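You operate a simulated robot arm through the tools that you are given. There is no shell and no other tool.

You are at the controls of a simulated robot arm. One attempt, no reset.

JOB
The extractor is choked. Shake its filter clear and give it a trial run.
Fine: switch off first and push the shaker lever till the filter gauge is in the green; then on, a look at the gauge, and off again; pinch nothing; work the switch with a clean, dry hand.

It is judged by the outcome, as a careful person would: the job done as asked, and still so three seconds after it is handed in. It fails if anything else is knocked over, pushed out of place, dropped, spilled or broken.

ROBOT AND FRAMES
A 7-joint arm with a two-finger parallel gripper, fixed in place. Base frame: the origin is on the floor under the middle of its stand, x ahead of it, y to its left, z up. Readings come in m, degrees, newtons and seconds.
With the tool pointing down near the work surface it reaches from about 0.2 to 0.6 m from the base axis. Its first joint turns from -66.0 to 66.0 degrees. Payload 1.57 kg.
The tool frame sits at the grasp point between the pads (the TCP): z along the fingers, y along the line on which they close. The tips reach 0.03 m beyond it. The gripper opens to 0.11 m. The fingers are 0.024 m wide and 0.012 m thick; the gripper's body (0.048 by 0.112 m) begins 0.078 m behind the TCP.
Orientation is told as [roll, pitch, yaw] about the base's x, y, z axes, in that order, counted from this pose: with the fingers straight down and closing along the base's y, the tool's x points along the base's -x, its y along +y and its z along -z.

CONTROLS
- The arm moves only by the tool play_rows. Its arguments are lists of equal length, an entry for each row: "dr": the turn, a rotation vector about the base's x, y, z in degrees, a list of three; "xyz": the shift along the base's x, y, z in m, a list of three; "hand": the closure, from 0 (fully open) to 1 (shut). In form: {"dr": [[wx, wy, wz], ...], "xyz": [[dx, dy, dz], ...], "hand": [hand, ...]}. A call has 1 to 20 rows; each row shifts and turns the commanded pose from where the row before left it. A row lasts 0.2 s, in which the tool goes at most 0.05 m and 8.6 degrees; a call with a longer step from one row to the next is refused whole, and so is a gripper value outside its range. A pose out of reach is approached as far as the arm can. The call stops where the force on the tool passes 40 N (or 10 N more than at its start, if that is more) or the arm is blocked; 0.2 s more then pass. The fingers move at their own pace (about 0.108 m/s each) and stop on an object; they squeeze with about 27 N. The grip force told is the motor's: it shows also when the fingers shut on nothing. Time passes only in rows, and 0.2 s behind the last, so rows that do not move let the fingers close. The reply holds the time, the measured pose of the TCP, the force on the tool along the base axes, the opening and the grip force, in the units named above and with some noise, with the torque about the TCP (base axes, N m) and any sound that the robot's microphone picked up.
- Cameras (640 x 400 px; columns grow to the right, rows downward): "scene" is fixed at [0.1642, -0.4113, 1.3856]; the picture's right is [0.74, -0.67, 0.00], its down [-0.50, -0.55, -0.67] and it looks along [0.45, 0.49, -0.75] (base axes); focal length 323 px, centre (320, 200). "wrist" rides on the gripper at [0.07, 0.016, -0.141] in the tool frame; the picture's right is [-0.23, 0.97, 0.00], its down [-0.86, -0.20, -0.48] and it looks along [-0.47, -0.11, 0.88] (tool axes); focal length 222 px, centre (320, 200). There is no depth. A picture from a camera that has moved, and an enlarged one, comes with that camera's place and axes in the base frame and with its lens. The place of the scene camera against the robot may be out by one fixed shift of up to 0.012 m in any direction.
- capture(camera): a new picture of that camera. The clock stands still meanwhile.
- inspect(camera, box): a new picture of the part [left, top, right, bottom] of that camera's present view, enlarged. The clock stands still meanwhile.
- hand_in(): hands the job in; it is judged then, once.

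Places have to be worked out from the pictures, the camera data and where the tool is seen. Open the gripper and draw the arm clear of the work before you hand the job in, unless the task says otherwise.

The tools are called as name(argument=value, ...) on one line, values as JSON. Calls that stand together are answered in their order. play_rows: Moves the arm, as the interface text tells. Its arguments: {"type":"object","properties":{"dr":{"type":"array"},"xyz":{"type":"array"},"hand":{"type":"array"}},"required":["dr","xyz","hand"]} The other tools are called the same way: capture (camera) takes a picture; inspect (camera, box) takes an enlarged picture of a part of a camera's view; hand_in () hands the job in.

At the start:

```text
t: 0.0
tcp_pos: [0.3381, 0.0556, 1.0622]
tool_rot: [0.0, 0.0, 0.1]
force: [0.0, 0.2, 0.8]
wrist_torque: [-0.01, -0.01, -0.02]
opening: 0.1101
gripper_force: 0.0
```

scene: 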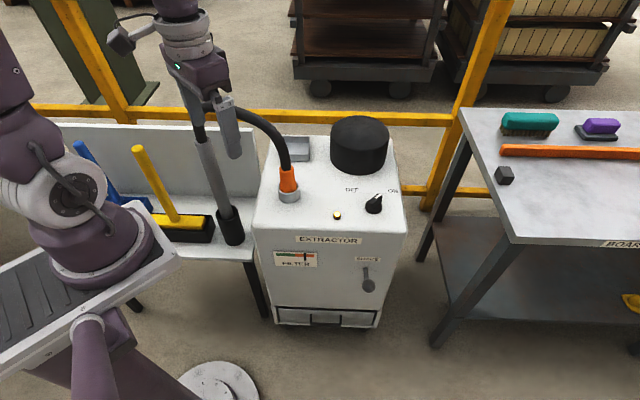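
wrist: 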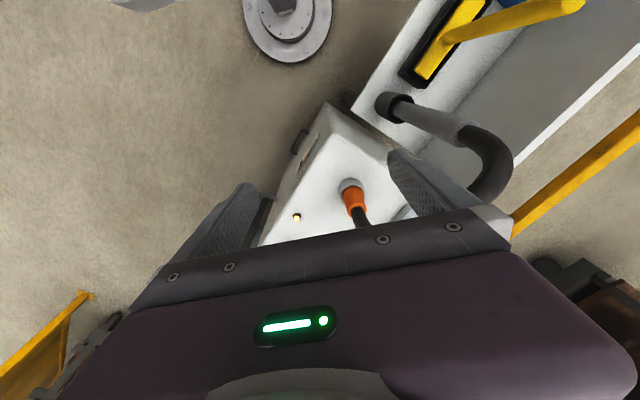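

I'll take a closer look at the extractor's top and front panels before moving anything.

inspect(camera="scene", box=[240, 110, 420, 222])

inspect(camera="scene", box=[240, 220, 420, 332])

inspect(camera="scene", box=[330, 170, 410, 220])

inspect(camera="scene", box=[265, 235, 345, 285])

inspect(camera="scene", box=[340, 245, 400, 305])

```text
3.56 times, centred on (330, 166) of scene
camera zoom: at [0.1642, -0.4113, 1.3856], right [0.74, -0.67, 0.0], down [-0.5, -0.55, -0.67], along [0.45, 0.49, -0.75], focal length 1148 px, centre (284, 321)
```

zoom: 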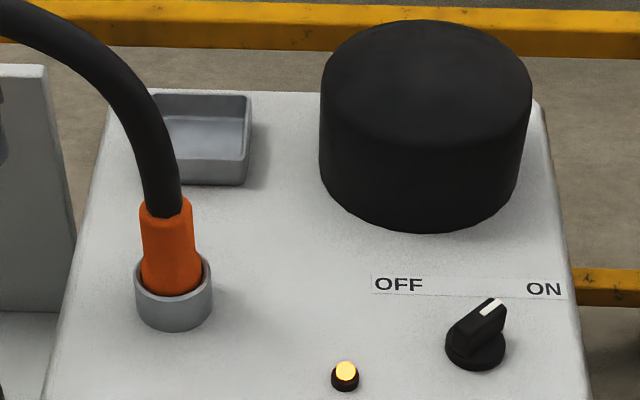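

```text
3.56 times, centred on (330, 276) of scene
camera zoom: at [0.1642, -0.4113, 1.3856], right [0.74, -0.67, 0.0], down [-0.5, -0.55, -0.67], along [0.45, 0.49, -0.75], focal length 1148 px, centre (284, -70)
```

zoom: 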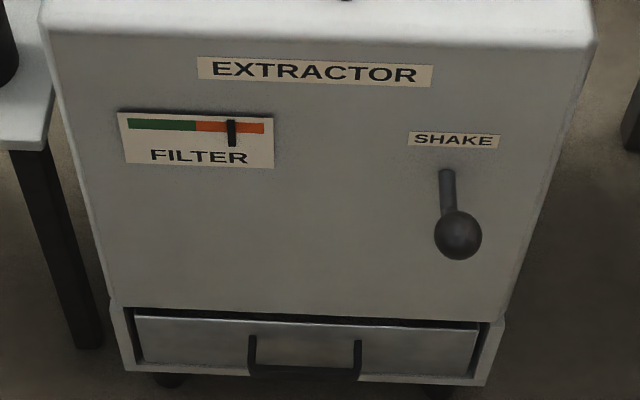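

```text
8.00 times, centred on (370, 195) of scene
camera zoom: at [0.1642, -0.4113, 1.3856], right [0.74, -0.67, 0.0], down [-0.5, -0.55, -0.67], along [0.45, 0.49, -0.75], focal length 2583 px, centre (-80, 240)
```

zoom: 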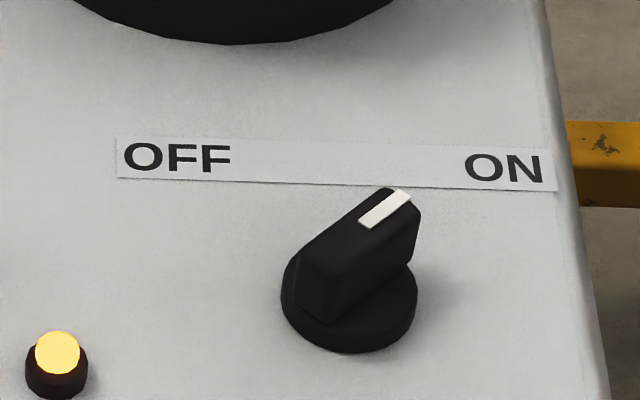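

```text
8.00 times, centred on (305, 260) of scene
camera zoom: at [0.1642, -0.4113, 1.3856], right [0.74, -0.67, 0.0], down [-0.5, -0.55, -0.67], along [0.45, 0.49, -0.75], focal length 2583 px, centre (440, -280)
```

zoom: 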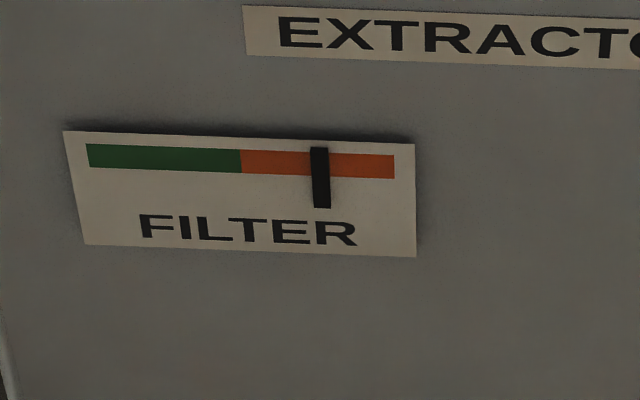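

```text
6.67 times, centred on (370, 275) of scene
camera zoom: at [0.1642, -0.4113, 1.3856], right [0.74, -0.67, 0.0], down [-0.5, -0.55, -0.67], along [0.45, 0.49, -0.75], focal length 2152 px, centre (-13, -300)
```

zoom: 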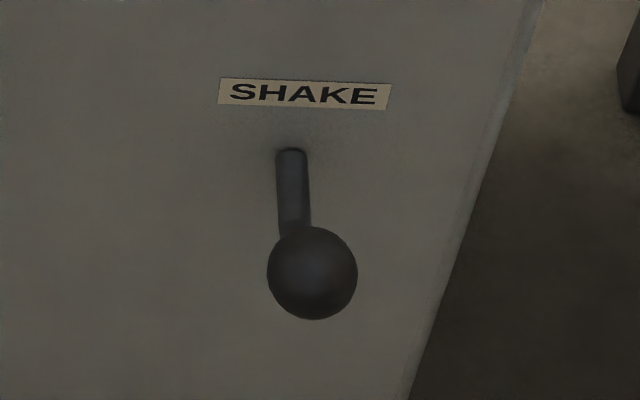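

The switch points to ON with the lamp lit, and the filter gauge is in the orange. The extractor top looks to be at z≈0.71, the knob near (0.66,-0.08), and the shaker lever on the front face, which is turned about 45° towards the robot. I'll move the hand to the front, high and clear, and turn the wrist 45° for a closer look.

play_rows(dr=[[0, 0, 5.6], [0, 0, 5.6], [0, 0, 5.6], [0, 0, 5.6], [0, 0, 5.6], [0, 0, 5.6], [0, 0, 5.6], [0, 0, 5.7]], xyz=[[0.005, -0.038, -0.018], [0.005, -0.038, -0.018], [0.005, -0.038, -0.018], [0.005, -0.038, -0.018], [0.005, -0.038, -0.018], [0.005, -0.038, -0.018], [0.005, -0.038, -0.018], [0.005, -0.038, -0.018]], hand=[0, 0, 0, 0, 0, 0, 0, 0])

capture(camera="wrist")

capture(camera="scene")

```text
t: 1.8
tcp_pos: [0.3786, -0.2482, 0.9178]
tool_rot: [0.0, 0.1, 45.1]
force: [0.0, 0.0, 0.2]
wrist_torque: [0.0, 0.04, -0.03]
opening: 0.1098
gripper_force: 0.0
```

```text
taken
camera wrist: at [0.3181, -0.2865, 1.0596], right [-0.53, 0.85, 0.0], down [0.75, 0.46, 0.48], along [0.41, 0.25, -0.88], focal length 222 px, centre (320, 200)
```

wrist: 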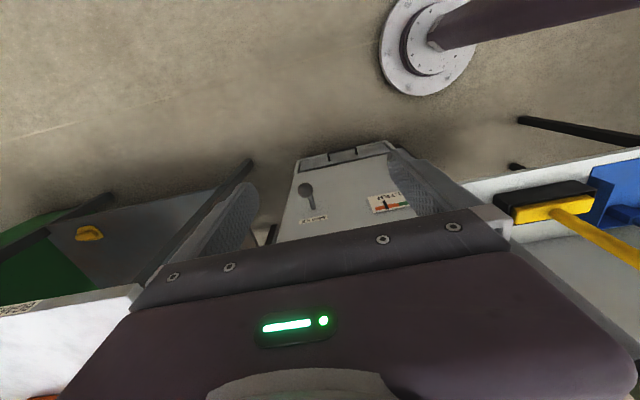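

```text
taken
```

scene: 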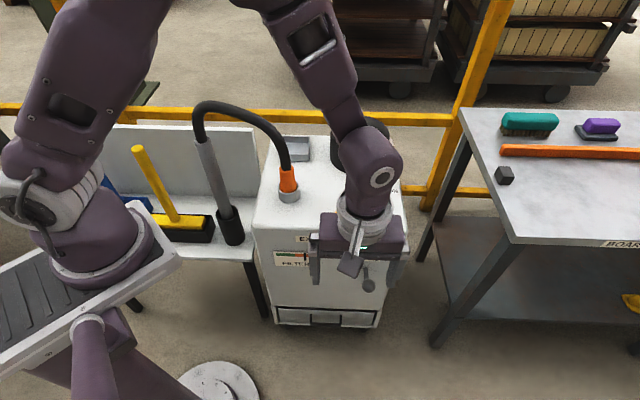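

The hose and wand are well left of the working area, and the lever and gauge are visible between the fingers. I'll enlarge both to place the lever precisely.

inspect(camera="wrist", box=[270, 130, 430, 230])

inspect(camera="scene", box=[290, 200, 430, 300])

inspect(camera="wrist", box=[285, 170, 345, 230])

```text
4.00 times, centred on (350, 180) of wrist
camera zoom: at [0.3181, -0.2865, 1.0596], right [-0.53, 0.85, 0.0], down [0.75, 0.46, 0.48], along [0.41, 0.25, -0.88], focal length 888 px, centre (200, 280)
```

zoom: 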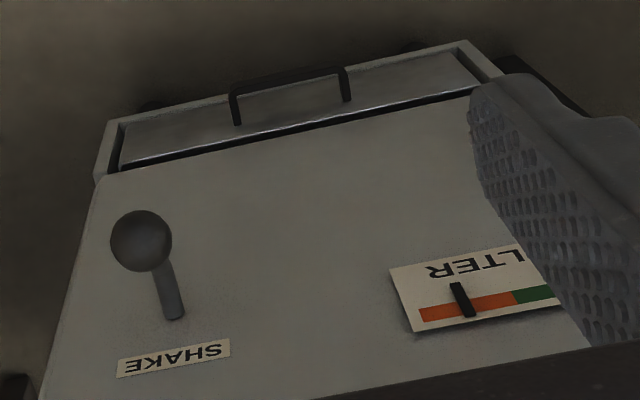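

```text
4.00 times, centred on (360, 250) of scene
camera zoom: at [0.1643, -0.4113, 1.3856], right [0.74, -0.67, 0.0], down [-0.5, -0.55, -0.67], along [0.45, 0.49, -0.75], focal length 1291 px, centre (160, 0)
```

zoom: 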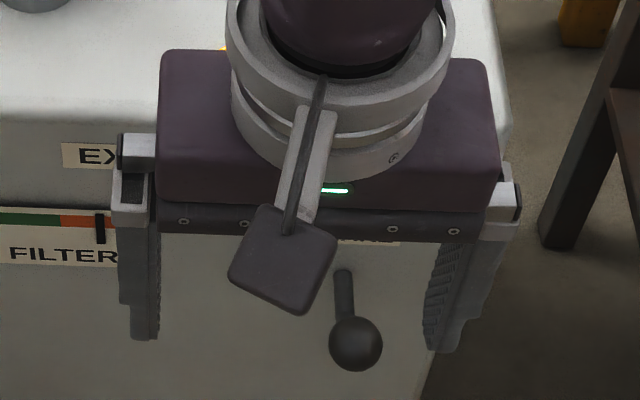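

```text
6.67 times, centred on (315, 200) of wrist
camera zoom: at [0.3181, -0.2865, 1.0596], right [-0.53, 0.85, 0.0], down [0.75, 0.46, 0.48], along [0.41, 0.25, -0.88], focal length 1481 px, centre (353, 200)
```

zoom: 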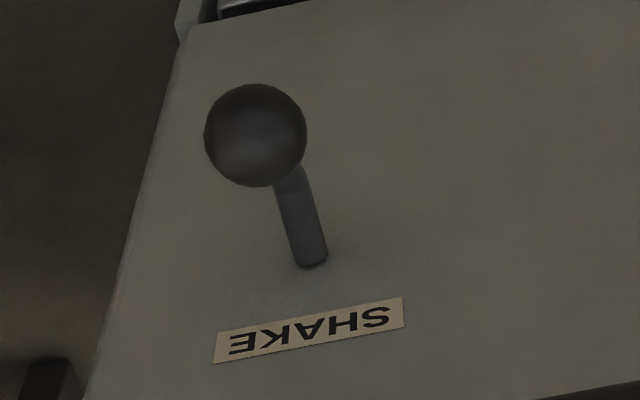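

The lever sticks out and about 30° upward, with its ball near (0.54,-0.20,0.58) and its pivot near (0.60,-0.14,0.52), so pushing it means pushing down. The switch comes first, so I'll move the hand above the knob at a safe height and look at it up close.

play_rows(dr=[[0, 0, -5.6], [0, 0, -5.6], [0, 0, -5.6], [0, 0, -5.6], [0, 0, -5.6], [0, 0, -5.6], [0, 0, -5.6], [0, 0, -5.8]], xyz=[[0.02, 0.021, 0.015], [0.026, 0.021, 0.01], [0.026, 0.021, 0], [0.026, 0.021, 0], [0.026, 0.021, 0], [0.026, 0.021, 0], [0.026, 0.021, 0], [0.026, 0.021, -0.01]], hand=[0, 0, 0, 0, 0, 0, 0, 0])

capture(camera="wrist")

capture(camera="scene")

```text
t: 3.6
tcp_pos: [0.5805, -0.0789, 0.9325]
tool_rot: [0.0, 0.1, -0.2]
force: [-0.5, 0.6, -0.1]
wrist_torque: [-0.04, 0.03, -0.02]
opening: 0.1103
gripper_force: 0.3
```

```text
taken
camera wrist: at [0.5104, -0.063, 1.0753], right [0.23, 0.97, 0.0], down [0.85, -0.2, 0.48], along [0.46, -0.11, -0.88], focal length 222 px, centre (320, 200)
```

wrist: 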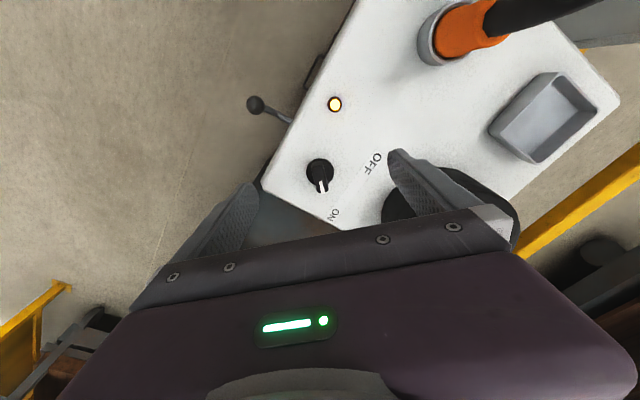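

```text
taken
```

scene: 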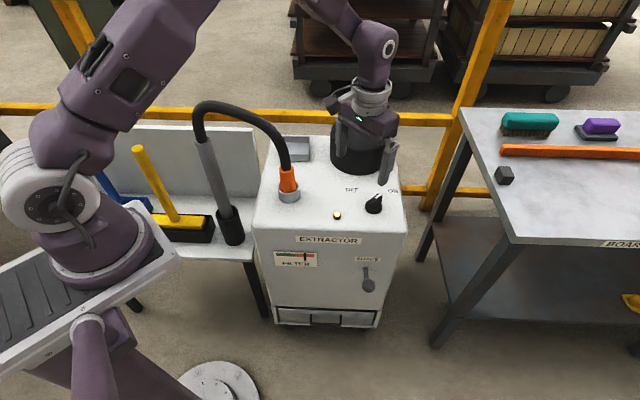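

inspect(camera="wrist", box=[280, 130, 380, 230])

inspect(camera="wrist", box=[230, 60, 390, 160])

```text
4.00 times, centred on (330, 180) of wrist
camera zoom: at [0.5104, -0.063, 1.0753], right [0.23, 0.97, 0.0], down [0.85, -0.2, 0.48], along [0.46, -0.11, -0.88], focal length 888 px, centre (280, 280)
```

zoom: 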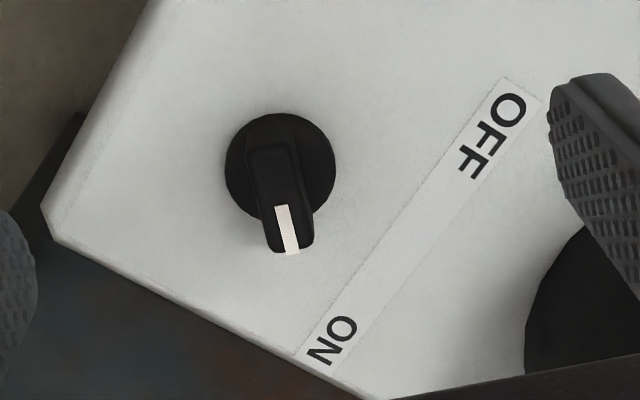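

```text
4.00 times, centred on (310, 110) of wrist
camera zoom: at [0.5104, -0.063, 1.0753], right [0.23, 0.97, 0.0], down [0.85, -0.2, 0.48], along [0.46, -0.11, -0.88], focal length 888 px, centre (360, 560)
```

zoom: 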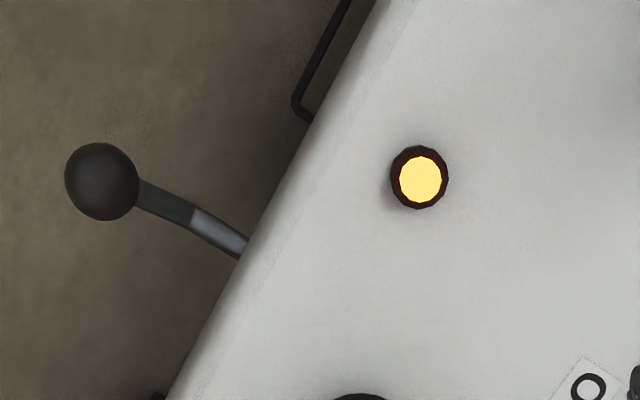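

The new wrist view puts the knob centre near (0.637,-0.093) with its pointer along +x (ON), and OFF towards +y. Comparing lamp positions across the two wrist views puts the top surface at about z≈0.73. I'll shut the empty fingers, turn the wrist 90° so I push on the fingers' broad side, tilt forward for reach, and hover on the pointer's -y side.

play_rows(dr=[[0, 0, 8.2], [0, 0, 8.2], [0, 0, 8.2], [0, 0, 8.2], [0, 0, 8.2], [0, 0, 8.2], [0, 0, 8.2], [0, 0, 8.2], [0, 0, 8.2], [0, 0, 8.2], [0, 0, 8.2], [0, -8.4, 0], [0, -8.4, 0], [0, -8.2, 0], [0, 0, 0]], xyz=[[0.002, -0.006, 0], [0.002, -0.006, 0], [0.002, -0.006, 0], [0.002, -0.006, 0], [0.002, -0.006, 0], [0.002, -0.006, 0], [0.002, -0.006, 0], [0.002, -0.006, 0], [0.002, -0.006, 0], [0.002, -0.006, 0], [0.002, 0, 0], [0.015, 0, -0.02], [0.015, 0, -0.02], [0.015, 0, -0.02], [0, 0, 0]], hand=[0.2, 0.4, 0.6, 0.8, 1, 1, 1, 1, 1, 1, 1, 1, 1, 1, 1])

capture(camera="wrist")

capture(camera="scene")

```text
t: 6.8
tcp_pos: [0.6457, -0.1387, 0.8718]
tool_rot: [-25.0, 0.0, 90.1]
force: [1.4, 0.3, -0.3]
wrist_torque: [0.02, 0.01, 0.01]
opening: 0.0
gripper_force: 21.2
```

```text
taken
camera wrist: at [0.5718, -0.2095, 0.9944], right [-0.88, 0.22, -0.41], down [-0.02, 0.86, 0.52], along [0.47, 0.47, -0.75], focal length 222 px, centre (320, 200)
```

wrist: 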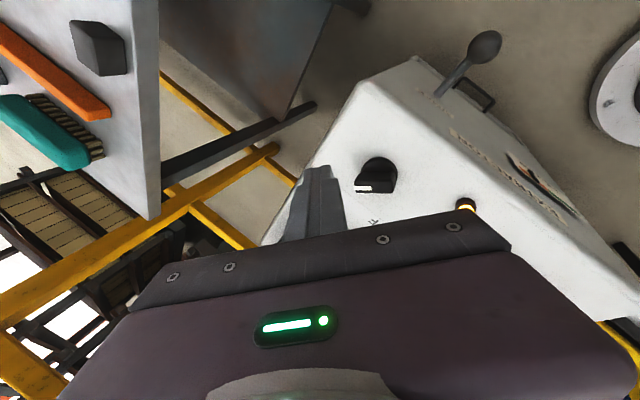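

```text
taken
```

scene: 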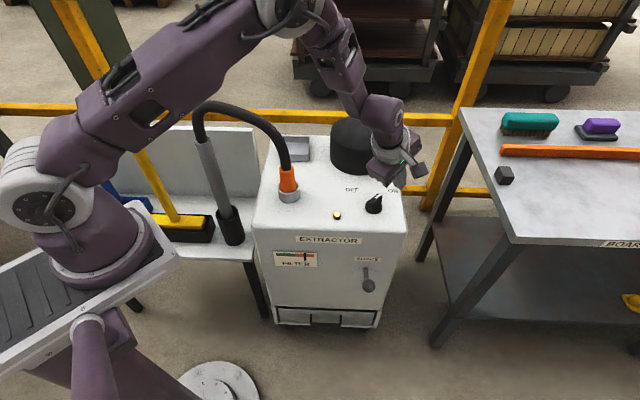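

The arm reaches well and the view is clear. I'll enlarge the knob, tip and lever for triangulation.

inspect(camera="wrist", box=[300, 140, 420, 215])

inspect(camera="wrist", box=[400, 20, 520, 140])

inspect(camera="scene", box=[330, 130, 430, 230])

```text
5.33 times, centred on (360, 178) of wrist
camera zoom: at [0.5718, -0.2095, 0.9944], right [-0.88, 0.22, -0.41], down [-0.02, 0.86, 0.52], along [0.47, 0.47, -0.75], focal length 1185 px, centre (107, 320)
```

zoom: 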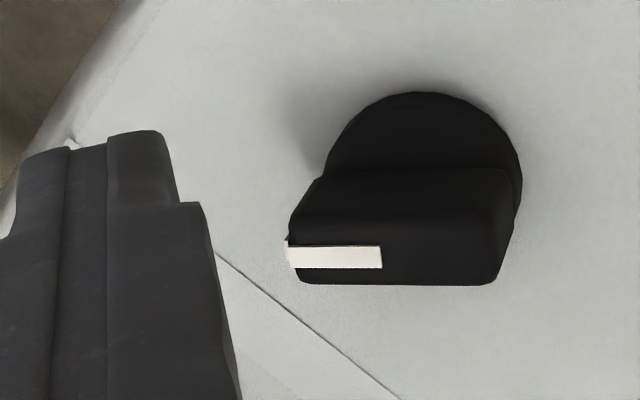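

```text
3.33 times, centred on (460, 80) of wrist
camera zoom: at [0.5718, -0.2095, 0.9944], right [-0.88, 0.22, -0.41], down [-0.02, 0.86, 0.52], along [0.47, 0.47, -0.75], focal length 740 px, centre (-147, 600)
```

zoom: 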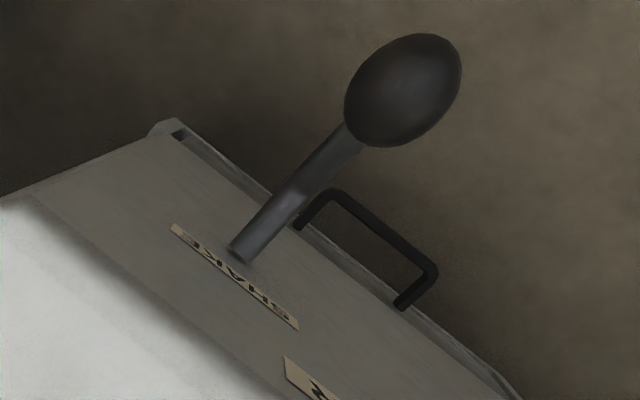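

```text
4.00 times, centred on (380, 180) of scene
camera zoom: at [0.1642, -0.4113, 1.3856], right [0.74, -0.67, 0.0], down [-0.5, -0.55, -0.67], along [0.45, 0.49, -0.75], focal length 1291 px, centre (80, 280)
```

zoom: 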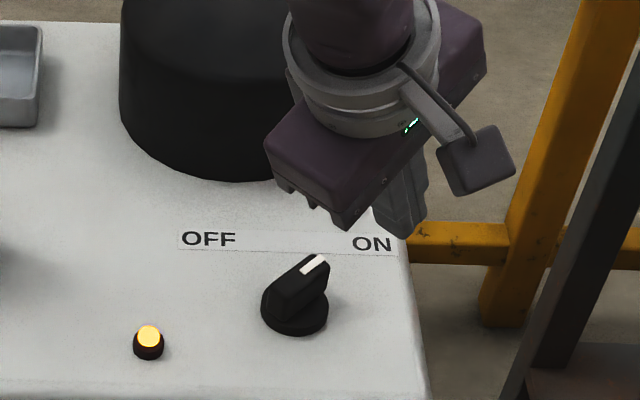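

Cross-viewing gives the knob axis at (0.6365,-0.093), its wing top at z≈0.78, a wing about 12 mm thick with its pointer end at x≈0.657, and the surface at about z≈0.73. I'll reduce the forward tilt to 10° so the finger stands nearly upright beside the pointer end, then check the reach at a hover height.

play_rows(dr=[[0, 7.5, 0], [0, 7.5, 0], [0, 0, 0], [0, 0, 0]], xyz=[[0.007, 0, -0.01], [0.0063, 0, -0.012], [0, 0, -0.02], [0, 0, 0]], hand=[1, 1, 1, 1])

capture(camera="wrist")

inspect(camera="scene", box=[330, 130, 430, 230])

```text
t: 7.8
tcp_pos: [0.6588, -0.1395, 0.83]
tool_rot: [-10.0, 0.0, 90.1]
force: [0.2, 0.0, -0.1]
wrist_torque: [-0.03, 0.01, 0.0]
opening: 0.0
gripper_force: 21.2
```

```text
taken
camera wrist: at [0.619, -0.2098, 0.9678], right [-0.96, 0.23, -0.17], down [0.11, 0.86, 0.51], along [0.26, 0.47, -0.85], focal length 222 px, centre (320, 200)
```

wrist: 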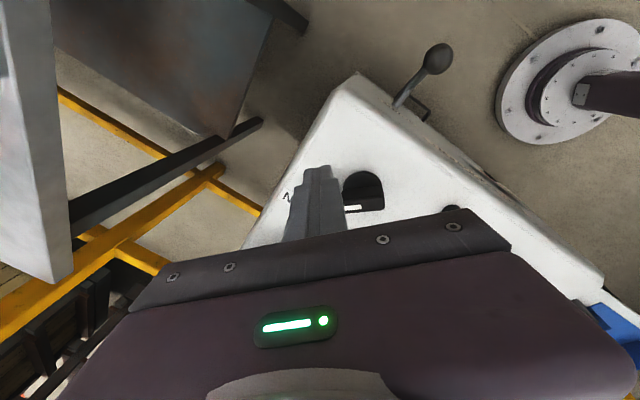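

```text
4.00 times, centred on (380, 180) of scene
camera zoom: at [0.1643, -0.4113, 1.3856], right [0.74, -0.67, 0.0], down [-0.5, -0.55, -0.67], along [0.45, 0.49, -0.75], focal length 1291 px, centre (80, 280)
```

zoom: 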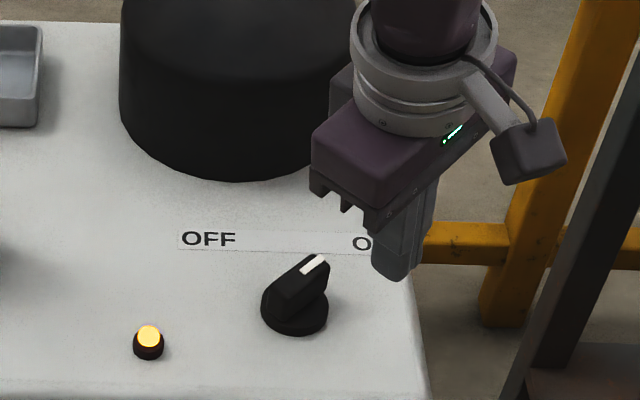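

The arm reaches 10° of tilt without strain, and the tip hovers at about (0.664,-0.139,0.80). I'll lower it 46 mm beside the pointer, leaving about 2 cm over the surface, and check.

play_rows(dr=[[0, 0, 0], [0, 0, 0], [0, 0, 0], [0, 0, 0], [0, 0, 0]], xyz=[[0, 0, -0.014], [0, 0, -0.014], [0, 0, -0.01], [0, 0, -0.008], [0, 0, 0]], hand=[1, 1, 1, 1, 1])

inspect(camera="wrist", box=[270, 120, 420, 240])

inspect(camera="scene", box=[330, 130, 430, 230])

```text
t: 9.0
tcp_pos: [0.6597, -0.1383, 0.7844]
tool_rot: [-10.0, 0.0, 90.0]
force: [0.3, 0.3, -0.6]
wrist_torque: [-0.01, 0.01, 0.01]
opening: 0.0
gripper_force: 21.2
```

```text
3.33 times, centred on (345, 180) of wrist
camera zoom: at [0.6192, -0.2093, 0.9221], right [-0.96, 0.23, -0.17], down [0.11, 0.86, 0.51], along [0.26, 0.47, -0.85], focal length 740 px, centre (237, 267)
```

zoom: 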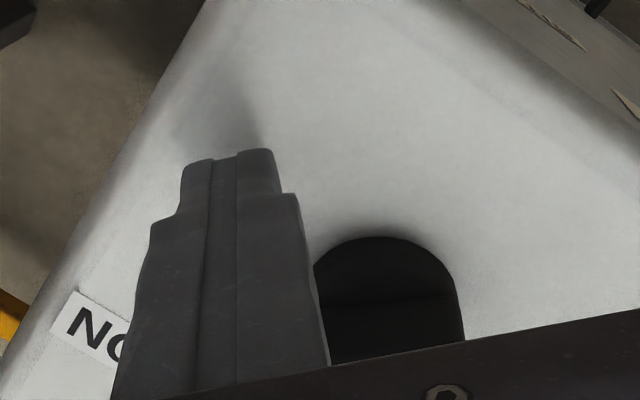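

```text
4.00 times, centred on (380, 180) of scene
camera zoom: at [0.1643, -0.4113, 1.3856], right [0.74, -0.67, 0.0], down [-0.5, -0.55, -0.67], along [0.45, 0.49, -0.75], focal length 1291 px, centre (80, 280)
```

zoom: 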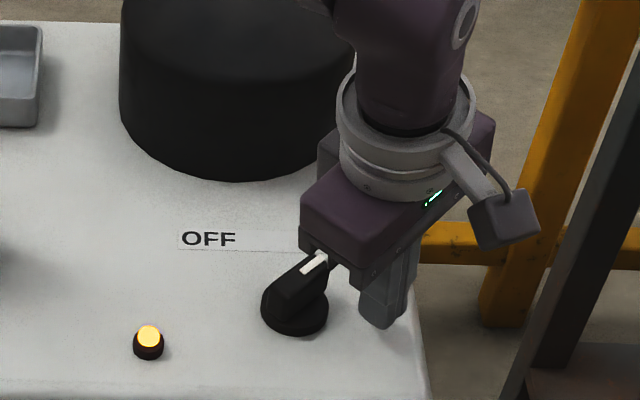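

The tip sits just right of the pointer end with no contact. I'll push gently along +y in small steps to swing the pointer towards OFF.

play_rows(dr=[[0, 0, 0], [0, 0, 0], [0, 0, 0], [0, 0, 0], [0, 0, 0], [0, 0, 0], [0, 0, 0]], xyz=[[0, 0.009, 0], [0, 0.009, 0], [0, 0.007, 0], [0, 0.005, 0], [0, 0.005, 0], [0, 0.005, 0], [0, 0.004, 0]], hand=[1, 1, 1, 1, 1, 1, 1])

inspect(camera="scene", box=[330, 130, 430, 230])

capture(camera="wrist")

```text
t: 10.6
tcp_pos: [0.6584, -0.0949, 0.7837]
tool_rot: [-9.9, 0.0, 90.2]
force: [0.0, -0.1, -0.1]
wrist_torque: [0.0, 0.01, 0.01]
opening: 0.0
gripper_force: 20.7
```

```text
4.00 times, centred on (380, 180) of scene
camera zoom: at [0.1642, -0.4113, 1.3856], right [0.74, -0.67, 0.0], down [-0.5, -0.55, -0.67], along [0.45, 0.49, -0.75], focal length 1291 px, centre (80, 280)
```

zoom: 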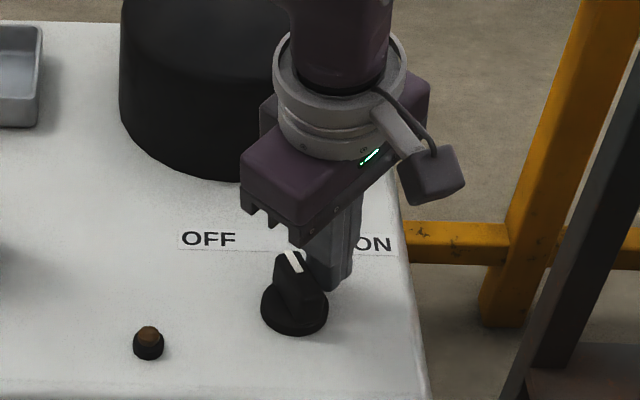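

```text
taken
camera wrist: at [0.6192, -0.1654, 0.9215], right [-0.96, 0.22, -0.17], down [0.11, 0.86, 0.51], along [0.26, 0.47, -0.85], focal length 222 px, centre (320, 200)
```

wrist: 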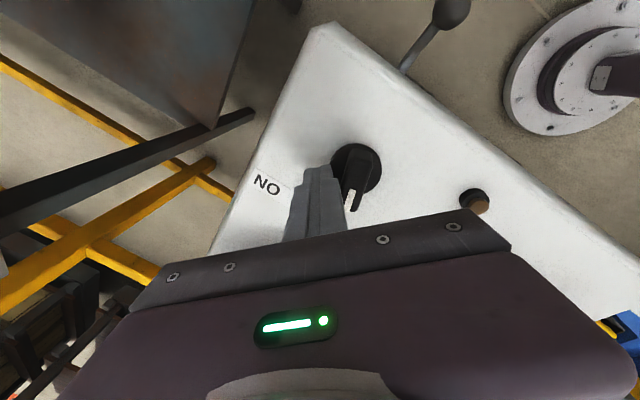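

The lamp has gone out and the pointer has passed halfway. I'll push a little further (+y, then -x) to bring it fully to OFF.

play_rows(dr=[[0, 0, 0], [0, 0, 0], [0, 0, 0], [0, 0, 0], [0, 0, 0]], xyz=[[0, 0.005, 0], [-0.002, 0.004, 0], [-0.003, 0.002, 0], [-0.002, 0.001, 0], [0, 0, 0]], hand=[1, 1, 1, 1, 1])

inspect(camera="scene", box=[330, 130, 430, 230])

inspect(camera="wrist", box=[270, 120, 420, 240])

```text
t: 11.8
tcp_pos: [0.6545, -0.0825, 0.7855]
tool_rot: [-10.3, 0.0, 90.1]
force: [16.6, -4.4, -7.3]
wrist_torque: [-0.02, -0.23, 0.04]
opening: 0.0
gripper_force: 21.1
```

```text
4.00 times, centred on (380, 180) of scene
camera zoom: at [0.1648, -0.4114, 1.3855], right [0.74, -0.67, 0.0], down [-0.5, -0.55, -0.67], along [0.45, 0.49, -0.75], focal length 1291 px, centre (80, 280)
```

zoom: 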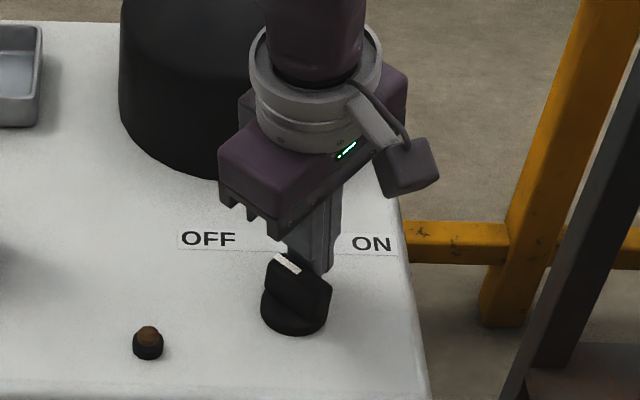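

```text
3.33 times, centred on (345, 180) of wrist
camera zoom: at [0.6134, -0.154, 0.9225], right [-0.96, 0.22, -0.17], down [0.11, 0.86, 0.51], along [0.26, 0.47, -0.85], focal length 740 px, centre (237, 267)
```

zoom: 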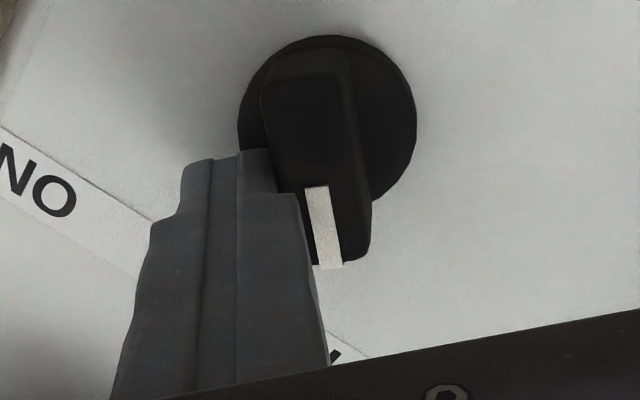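

The knob points at OFF, the lamp is dark, and the force shows it's against its stop. I'll back the finger off to +x, lift clear, and check that the switch stays OFF.

play_rows(dr=[[0, 0, 0], [0, 0, 0], [0, 0, 0], [0, 0, 0], [0, 0, 0], [0, 0, 0]], xyz=[[0.007, -0.003, 0], [0.008, -0.004, 0], [0, 0, 0.025], [0, 0, 0.035], [0, 0, 0.04], [0, 0, 0.04]], hand=[1, 1, 1, 1, 1, 1])

inspect(camera="scene", box=[330, 130, 430, 230])

inspect(camera="scene", box=[265, 235, 345, 285])

capture(camera="wrist")

```text
t: 13.2
tcp_pos: [0.667, -0.0903, 0.9245]
tool_rot: [-10.0, 0.0, 90.1]
force: [-0.4, 0.4, 0.4]
wrist_torque: [0.0, 0.0, 0.02]
opening: 0.0
gripper_force: 21.2
```

```text
4.00 times, centred on (380, 180) of scene
camera zoom: at [0.1642, -0.4113, 1.3856], right [0.74, -0.67, 0.0], down [-0.5, -0.55, -0.67], along [0.45, 0.49, -0.75], focal length 1291 px, centre (80, 280)
```

zoom: 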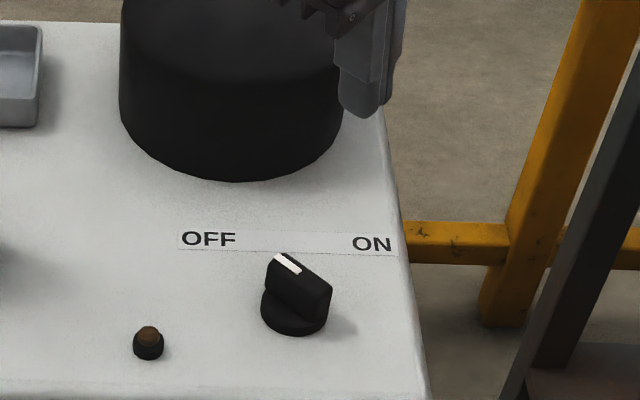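

```text
8.00 times, centred on (305, 260) of scene
camera zoom: at [0.1642, -0.4113, 1.3856], right [0.74, -0.67, 0.0], down [-0.5, -0.55, -0.67], along [0.45, 0.49, -0.75], focal length 2583 px, centre (440, -280)
```

zoom: 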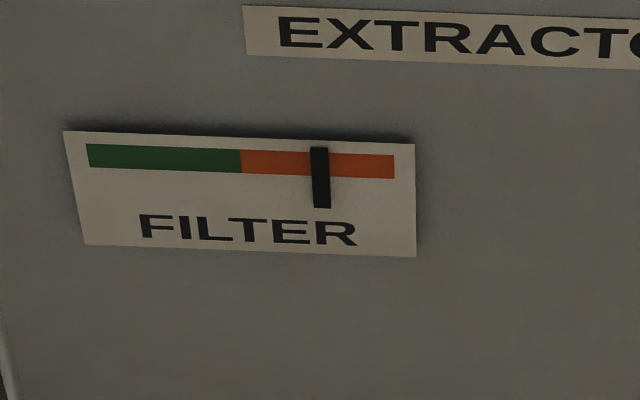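

```text
taken
camera wrist: at [0.626, -0.1604, 1.0621], right [-0.96, 0.22, -0.17], down [0.11, 0.86, 0.51], along [0.26, 0.47, -0.85], focal length 222 px, centre (320, 200)
```

wrist: 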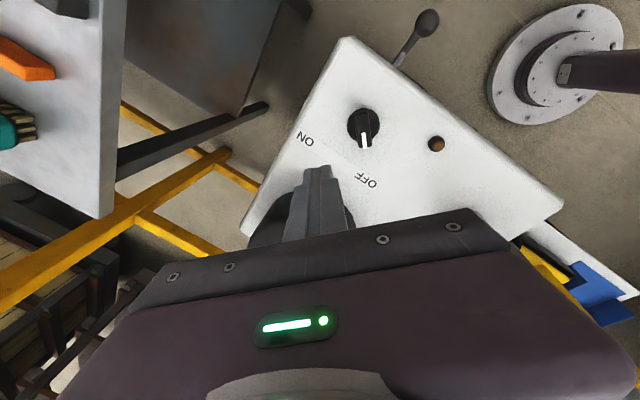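

The switch is OFF and the lamp stays out; the gauge is still in the orange. Cross-viewing puts the lever ball at about (0.5245,-0.1975,0.61), radius 17 mm, and the pivot at (0.579,-0.147,0.568). I'll take the hand round in front of the face with 45° yaw and a 20° lean so the wrist stays away from the cabinet.

play_rows(dr=[[0, 5, 0], [0, 5, 0], [0, 0, -7.5], [0, 0, -7.5], [0, 0, -7.5], [0, 0, -7.5], [0, 0, -7.5], [0, 0, -7.5], [4.71, -4.71, 0], [4.71, -4.71, 0], [4.71, -4.71, 0], [0, 0, 0], [0, 0, 0], [0, 0, 0]], xyz=[[-0.0257, -0.0198, 0.01], [-0.0257, -0.0198, 0], [-0.0257, -0.0198, 0], [-0.0257, -0.0198, 0], [-0.0257, -0.0198, 0], [-0.0257, -0.0198, 0], [0, 0, 0], [0, 0, 0], [0, 0, -0.02], [0, 0, -0.03], [0, 0, -0.03], [0, 0, -0.03], [0, 0, -0.02], [0, 0, 0]], hand=[1, 1, 1, 1, 1, 1, 1, 1, 1, 1, 1, 1, 1, 1])

capture(camera="wrist")

capture(camera="scene")

```text
t: 16.2
tcp_pos: [0.5137, -0.2089, 0.8043]
tool_rot: [-0.1, -20.1, 45.2]
force: [-0.1, -0.2, 0.4]
wrist_torque: [-0.01, -0.02, -0.02]
opening: 0.0001
gripper_force: 21.1
```

```text
taken
camera wrist: at [0.422, -0.279, 0.9146], right [-0.54, 0.84, 0.08], down [0.59, 0.31, 0.74], along [0.6, 0.45, -0.67], focal length 222 px, centre (320, 200)
```

wrist: 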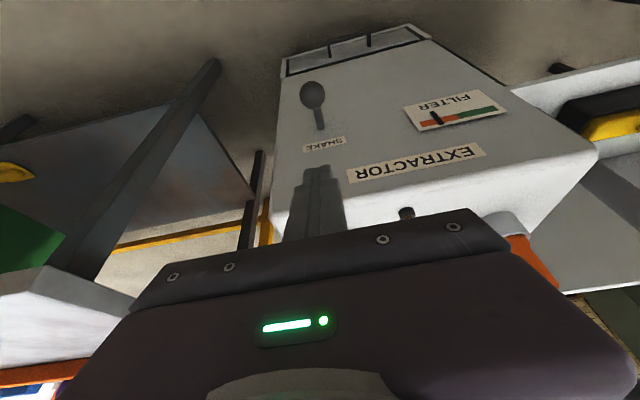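

```text
taken
```

scene: 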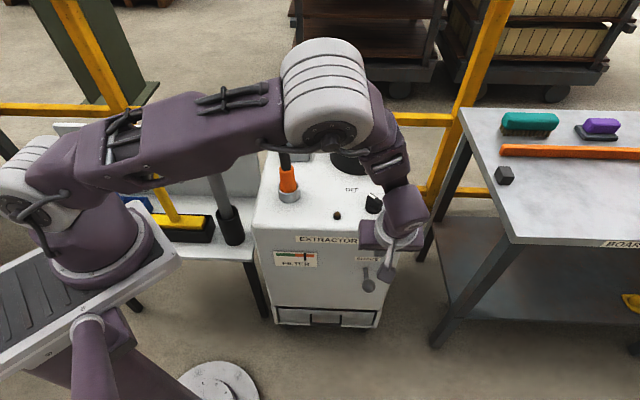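

The ball re-measures at (0.523,-0.198,0.61) from this new view, matching the earlier estimate, and the tip is directly above it. I'll descend to just above the ball and check clearances.

play_rows(dr=[[0, 0, 0], [0, 0, 0], [0, 0, 0], [0, 0, 0], [0, 0, 0], [0, 0, 0]], xyz=[[0, 0, -0.03], [0, 0, -0.03], [0, 0, -0.03], [0, 0, -0.02], [0, 0, -0.015], [0, 0, 0]], hand=[1, 1, 1, 1, 1, 1])

capture(camera="wrist")

capture(camera="scene")

inspect(camera="scene", box=[340, 210, 440, 310])

```text
t: 17.6
tcp_pos: [0.514, -0.2091, 0.6788]
tool_rot: [0.0, -20.0, 45.2]
force: [0.5, 0.6, 0.2]
wrist_torque: [-0.05, -0.02, -0.01]
opening: 0.0002
gripper_force: 21.4
```

```text
taken
camera wrist: at [0.4223, -0.2781, 0.7896], right [-0.54, 0.84, 0.08], down [0.59, 0.31, 0.74], along [0.6, 0.45, -0.67], focal length 222 px, centre (320, 200)
```

wrist: 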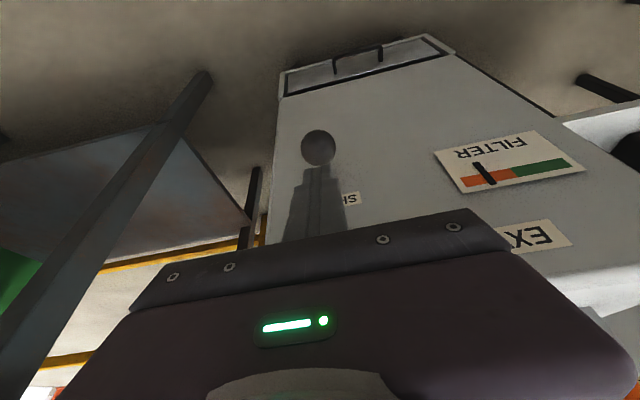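

```text
taken
```

scene: 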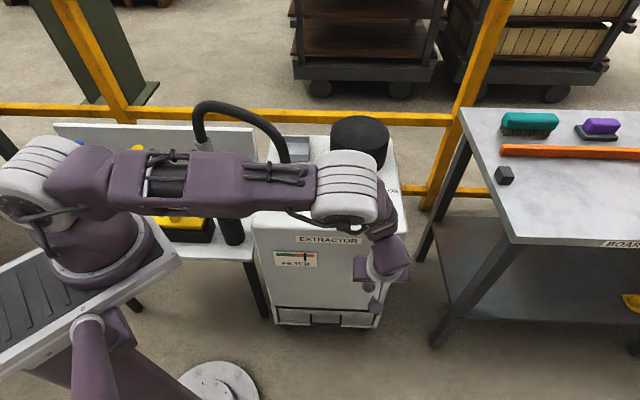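

```text
4.00 times, centred on (390, 260) of scene
camera zoom: at [0.1642, -0.4113, 1.3856], right [0.74, -0.67, 0.0], down [-0.5, -0.55, -0.67], along [0.45, 0.49, -0.75], focal length 1291 px, centre (40, -40)
```

zoom: 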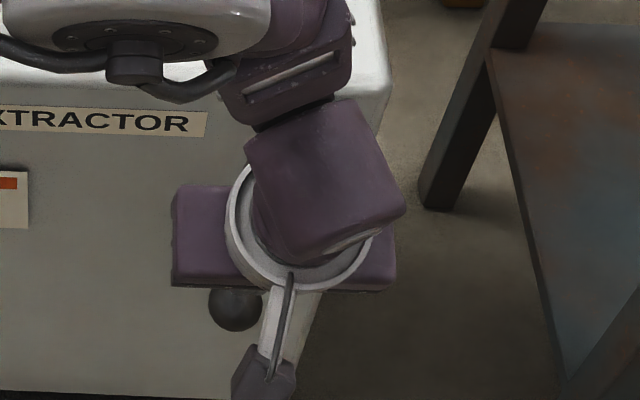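

The tip is about 2 cm above the ball. The elbow has come down towards the cabinet as the hand lowered, so I'll check its clearance before pushing.

inspect(camera="scene", box=[240, 120, 440, 320])

inspect(camera="wrist", box=[260, 110, 380, 230])

```text
2.00 times, centred on (340, 220) of scene
camera zoom: at [0.1642, -0.4113, 1.3856], right [0.74, -0.67, 0.0], down [-0.5, -0.55, -0.67], along [0.45, 0.49, -0.75], focal length 646 px, centre (280, 160)
```

zoom: 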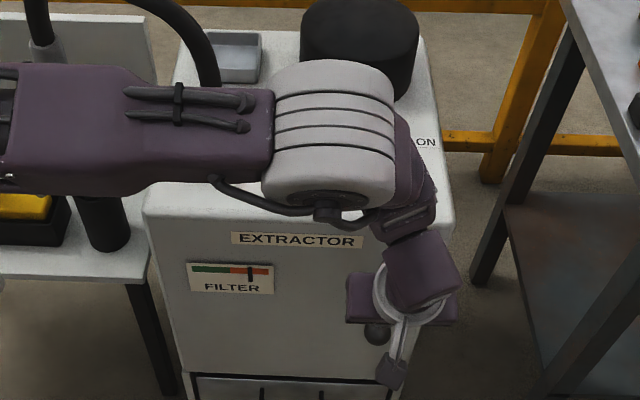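

```text
3.33 times, centred on (320, 170) of wrist
camera zoom: at [0.4223, -0.2781, 0.7896], right [-0.54, 0.84, 0.08], down [0.59, 0.31, 0.74], along [0.6, 0.45, -0.67], focal length 740 px, centre (320, 300)
```

zoom: 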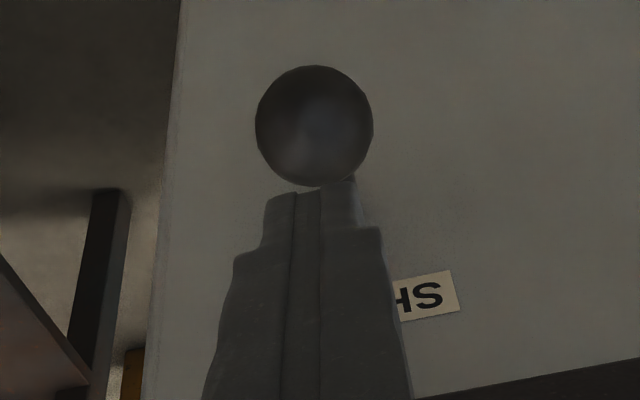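

The tip lines up with the ball and the elbow sits about 12 cm above the cabinet's edge, in front of it, so a short stroke is safe. I'll push down about 5 cm in small steps, watching the force.

play_rows(dr=[[0, 0, 0], [0, 0, 0], [0, 0, 0], [0, 0, 0], [0, 0, 0], [0, 0, 0], [0, 0, 0]], xyz=[[0, 0, -0.01], [0, 0, -0.01], [0, 0, -0.006], [0, 0, -0.006], [0, 0, -0.006], [0, 0, -0.006], [0, 0, -0.006]], hand=[1, 1, 1, 1, 1, 1, 1])

capture(camera="wrist")

inspect(camera="scene", box=[240, 120, 440, 320])

```text
t: 19.2
tcp_pos: [0.5135, -0.2085, 0.6292]
tool_rot: [0.0, -20.0, 45.1]
force: [0.3, -1.5, 1.0]
wrist_torque: [-0.06, -0.01, 0.0]
opening: 0.0
gripper_force: 21.6
```

```text
taken
camera wrist: at [0.4218, -0.2788, 0.7395], right [-0.54, 0.84, 0.08], down [0.59, 0.31, 0.74], along [0.6, 0.45, -0.67], focal length 222 px, centre (320, 200)
```

wrist: 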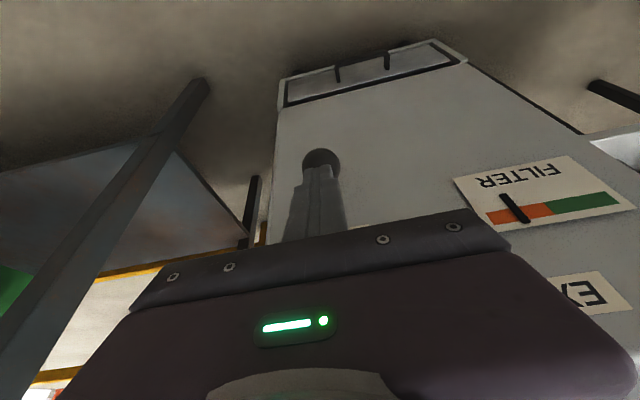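

```text
2.00 times, centred on (340, 220) of scene
camera zoom: at [0.1642, -0.4113, 1.3856], right [0.74, -0.67, 0.0], down [-0.5, -0.55, -0.67], along [0.45, 0.49, -0.75], focal length 646 px, centre (280, 160)
```

zoom: 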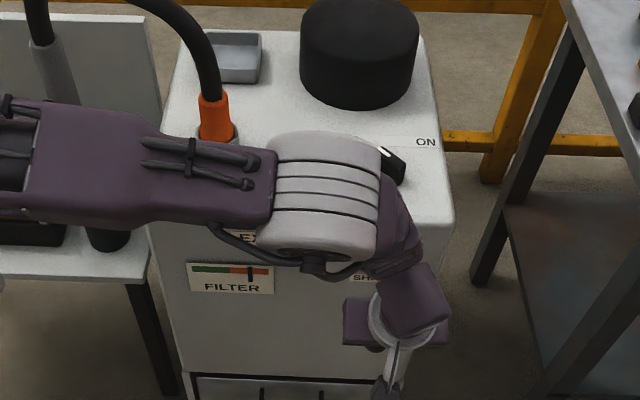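

The lever has gone down under the tip with only light force. I'll check the gauge and the lever position before continuing.

inspect(camera="scene", box=[265, 235, 345, 285])

inspect(camera="wrist", box=[260, 110, 380, 230])

inspect(camera="scene", box=[350, 240, 420, 310])

```text
8.00 times, centred on (305, 260) of scene
camera zoom: at [0.1642, -0.4113, 1.3856], right [0.74, -0.67, 0.0], down [-0.5, -0.55, -0.67], along [0.45, 0.49, -0.75], focal length 2583 px, centre (440, -280)
```

zoom: 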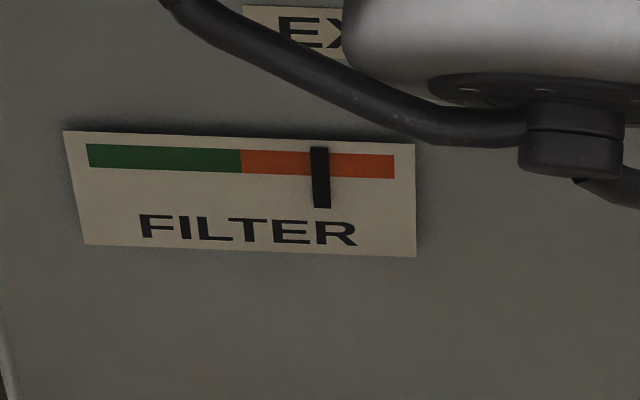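

```text
3.33 times, centred on (320, 170) of wrist
camera zoom: at [0.4218, -0.2788, 0.7395], right [-0.54, 0.84, 0.08], down [0.59, 0.31, 0.74], along [0.6, 0.45, -0.67], focal length 740 px, centre (320, 300)
```

zoom: 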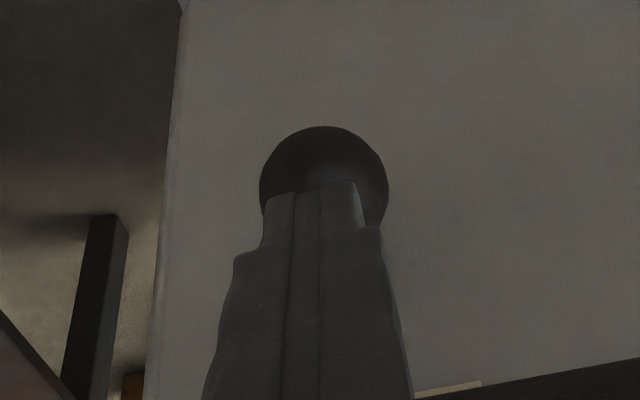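

```text
5.71 times, centred on (385, 275) of scene
camera zoom: at [0.1642, -0.4113, 1.3856], right [0.74, -0.67, 0.0], down [-0.5, -0.55, -0.67], along [0.45, 0.49, -0.75], focal length 1845 px, centre (-51, -229)
```

zoom: 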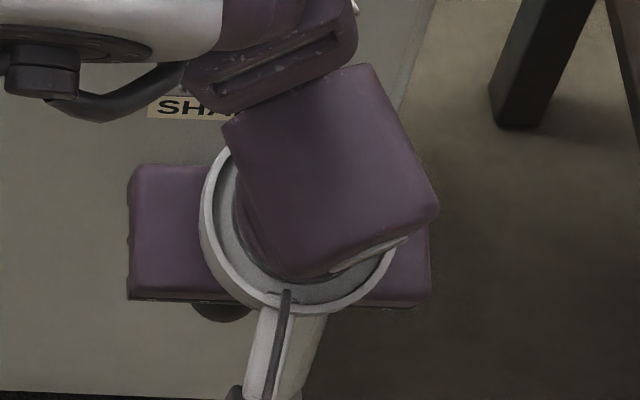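

The ball has dropped about 3 cm under the tip, but the gauge is unchanged, so the stroke isn't complete. I'll keep pushing down in small steps.

play_rows(dr=[[0, 0, 0], [0, 0, 0], [0, 0, 0], [0, 0, 0]], xyz=[[0, 0, -0.006], [0, 0, -0.006], [0, 0, -0.006], [0, 0, -0.006]], hand=[1, 1, 1, 1])

inspect(camera="scene", box=[240, 120, 440, 320])

capture(camera="wrist")

```text
t: 19.9
tcp_pos: [0.5156, -0.2098, 0.6171]
tool_rot: [-0.2, -20.0, 45.1]
force: [-6.4, 1.1, 26.5]
wrist_torque: [-0.01, 0.73, 0.08]
opening: 0.0
gripper_force: 21.3
stopped in row 3: the force on the tool passed its limit at 50 N (the readings are from after the stop); the commanded pose is now the measured one
```

```text
2.00 times, centred on (340, 220) of scene
camera zoom: at [0.163, -0.4109, 1.3858], right [0.74, -0.67, 0.0], down [-0.5, -0.55, -0.67], along [0.45, 0.49, -0.75], focal length 646 px, centre (280, 160)
```

zoom: 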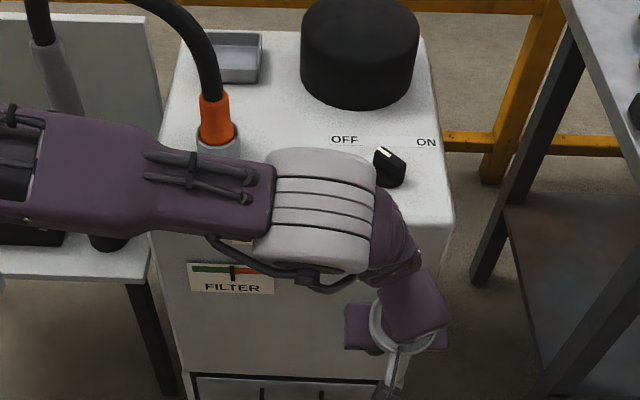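

```text
taken
camera wrist: at [0.423, -0.2803, 0.7286], right [-0.54, 0.84, 0.07], down [0.59, 0.31, 0.74], along [0.6, 0.44, -0.66], focal length 222 px, centre (320, 200)
```

wrist: 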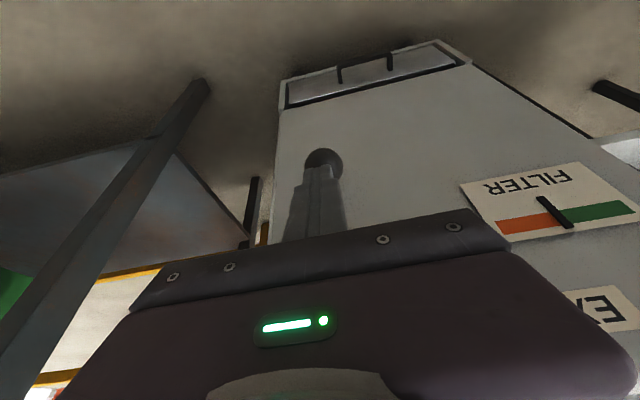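

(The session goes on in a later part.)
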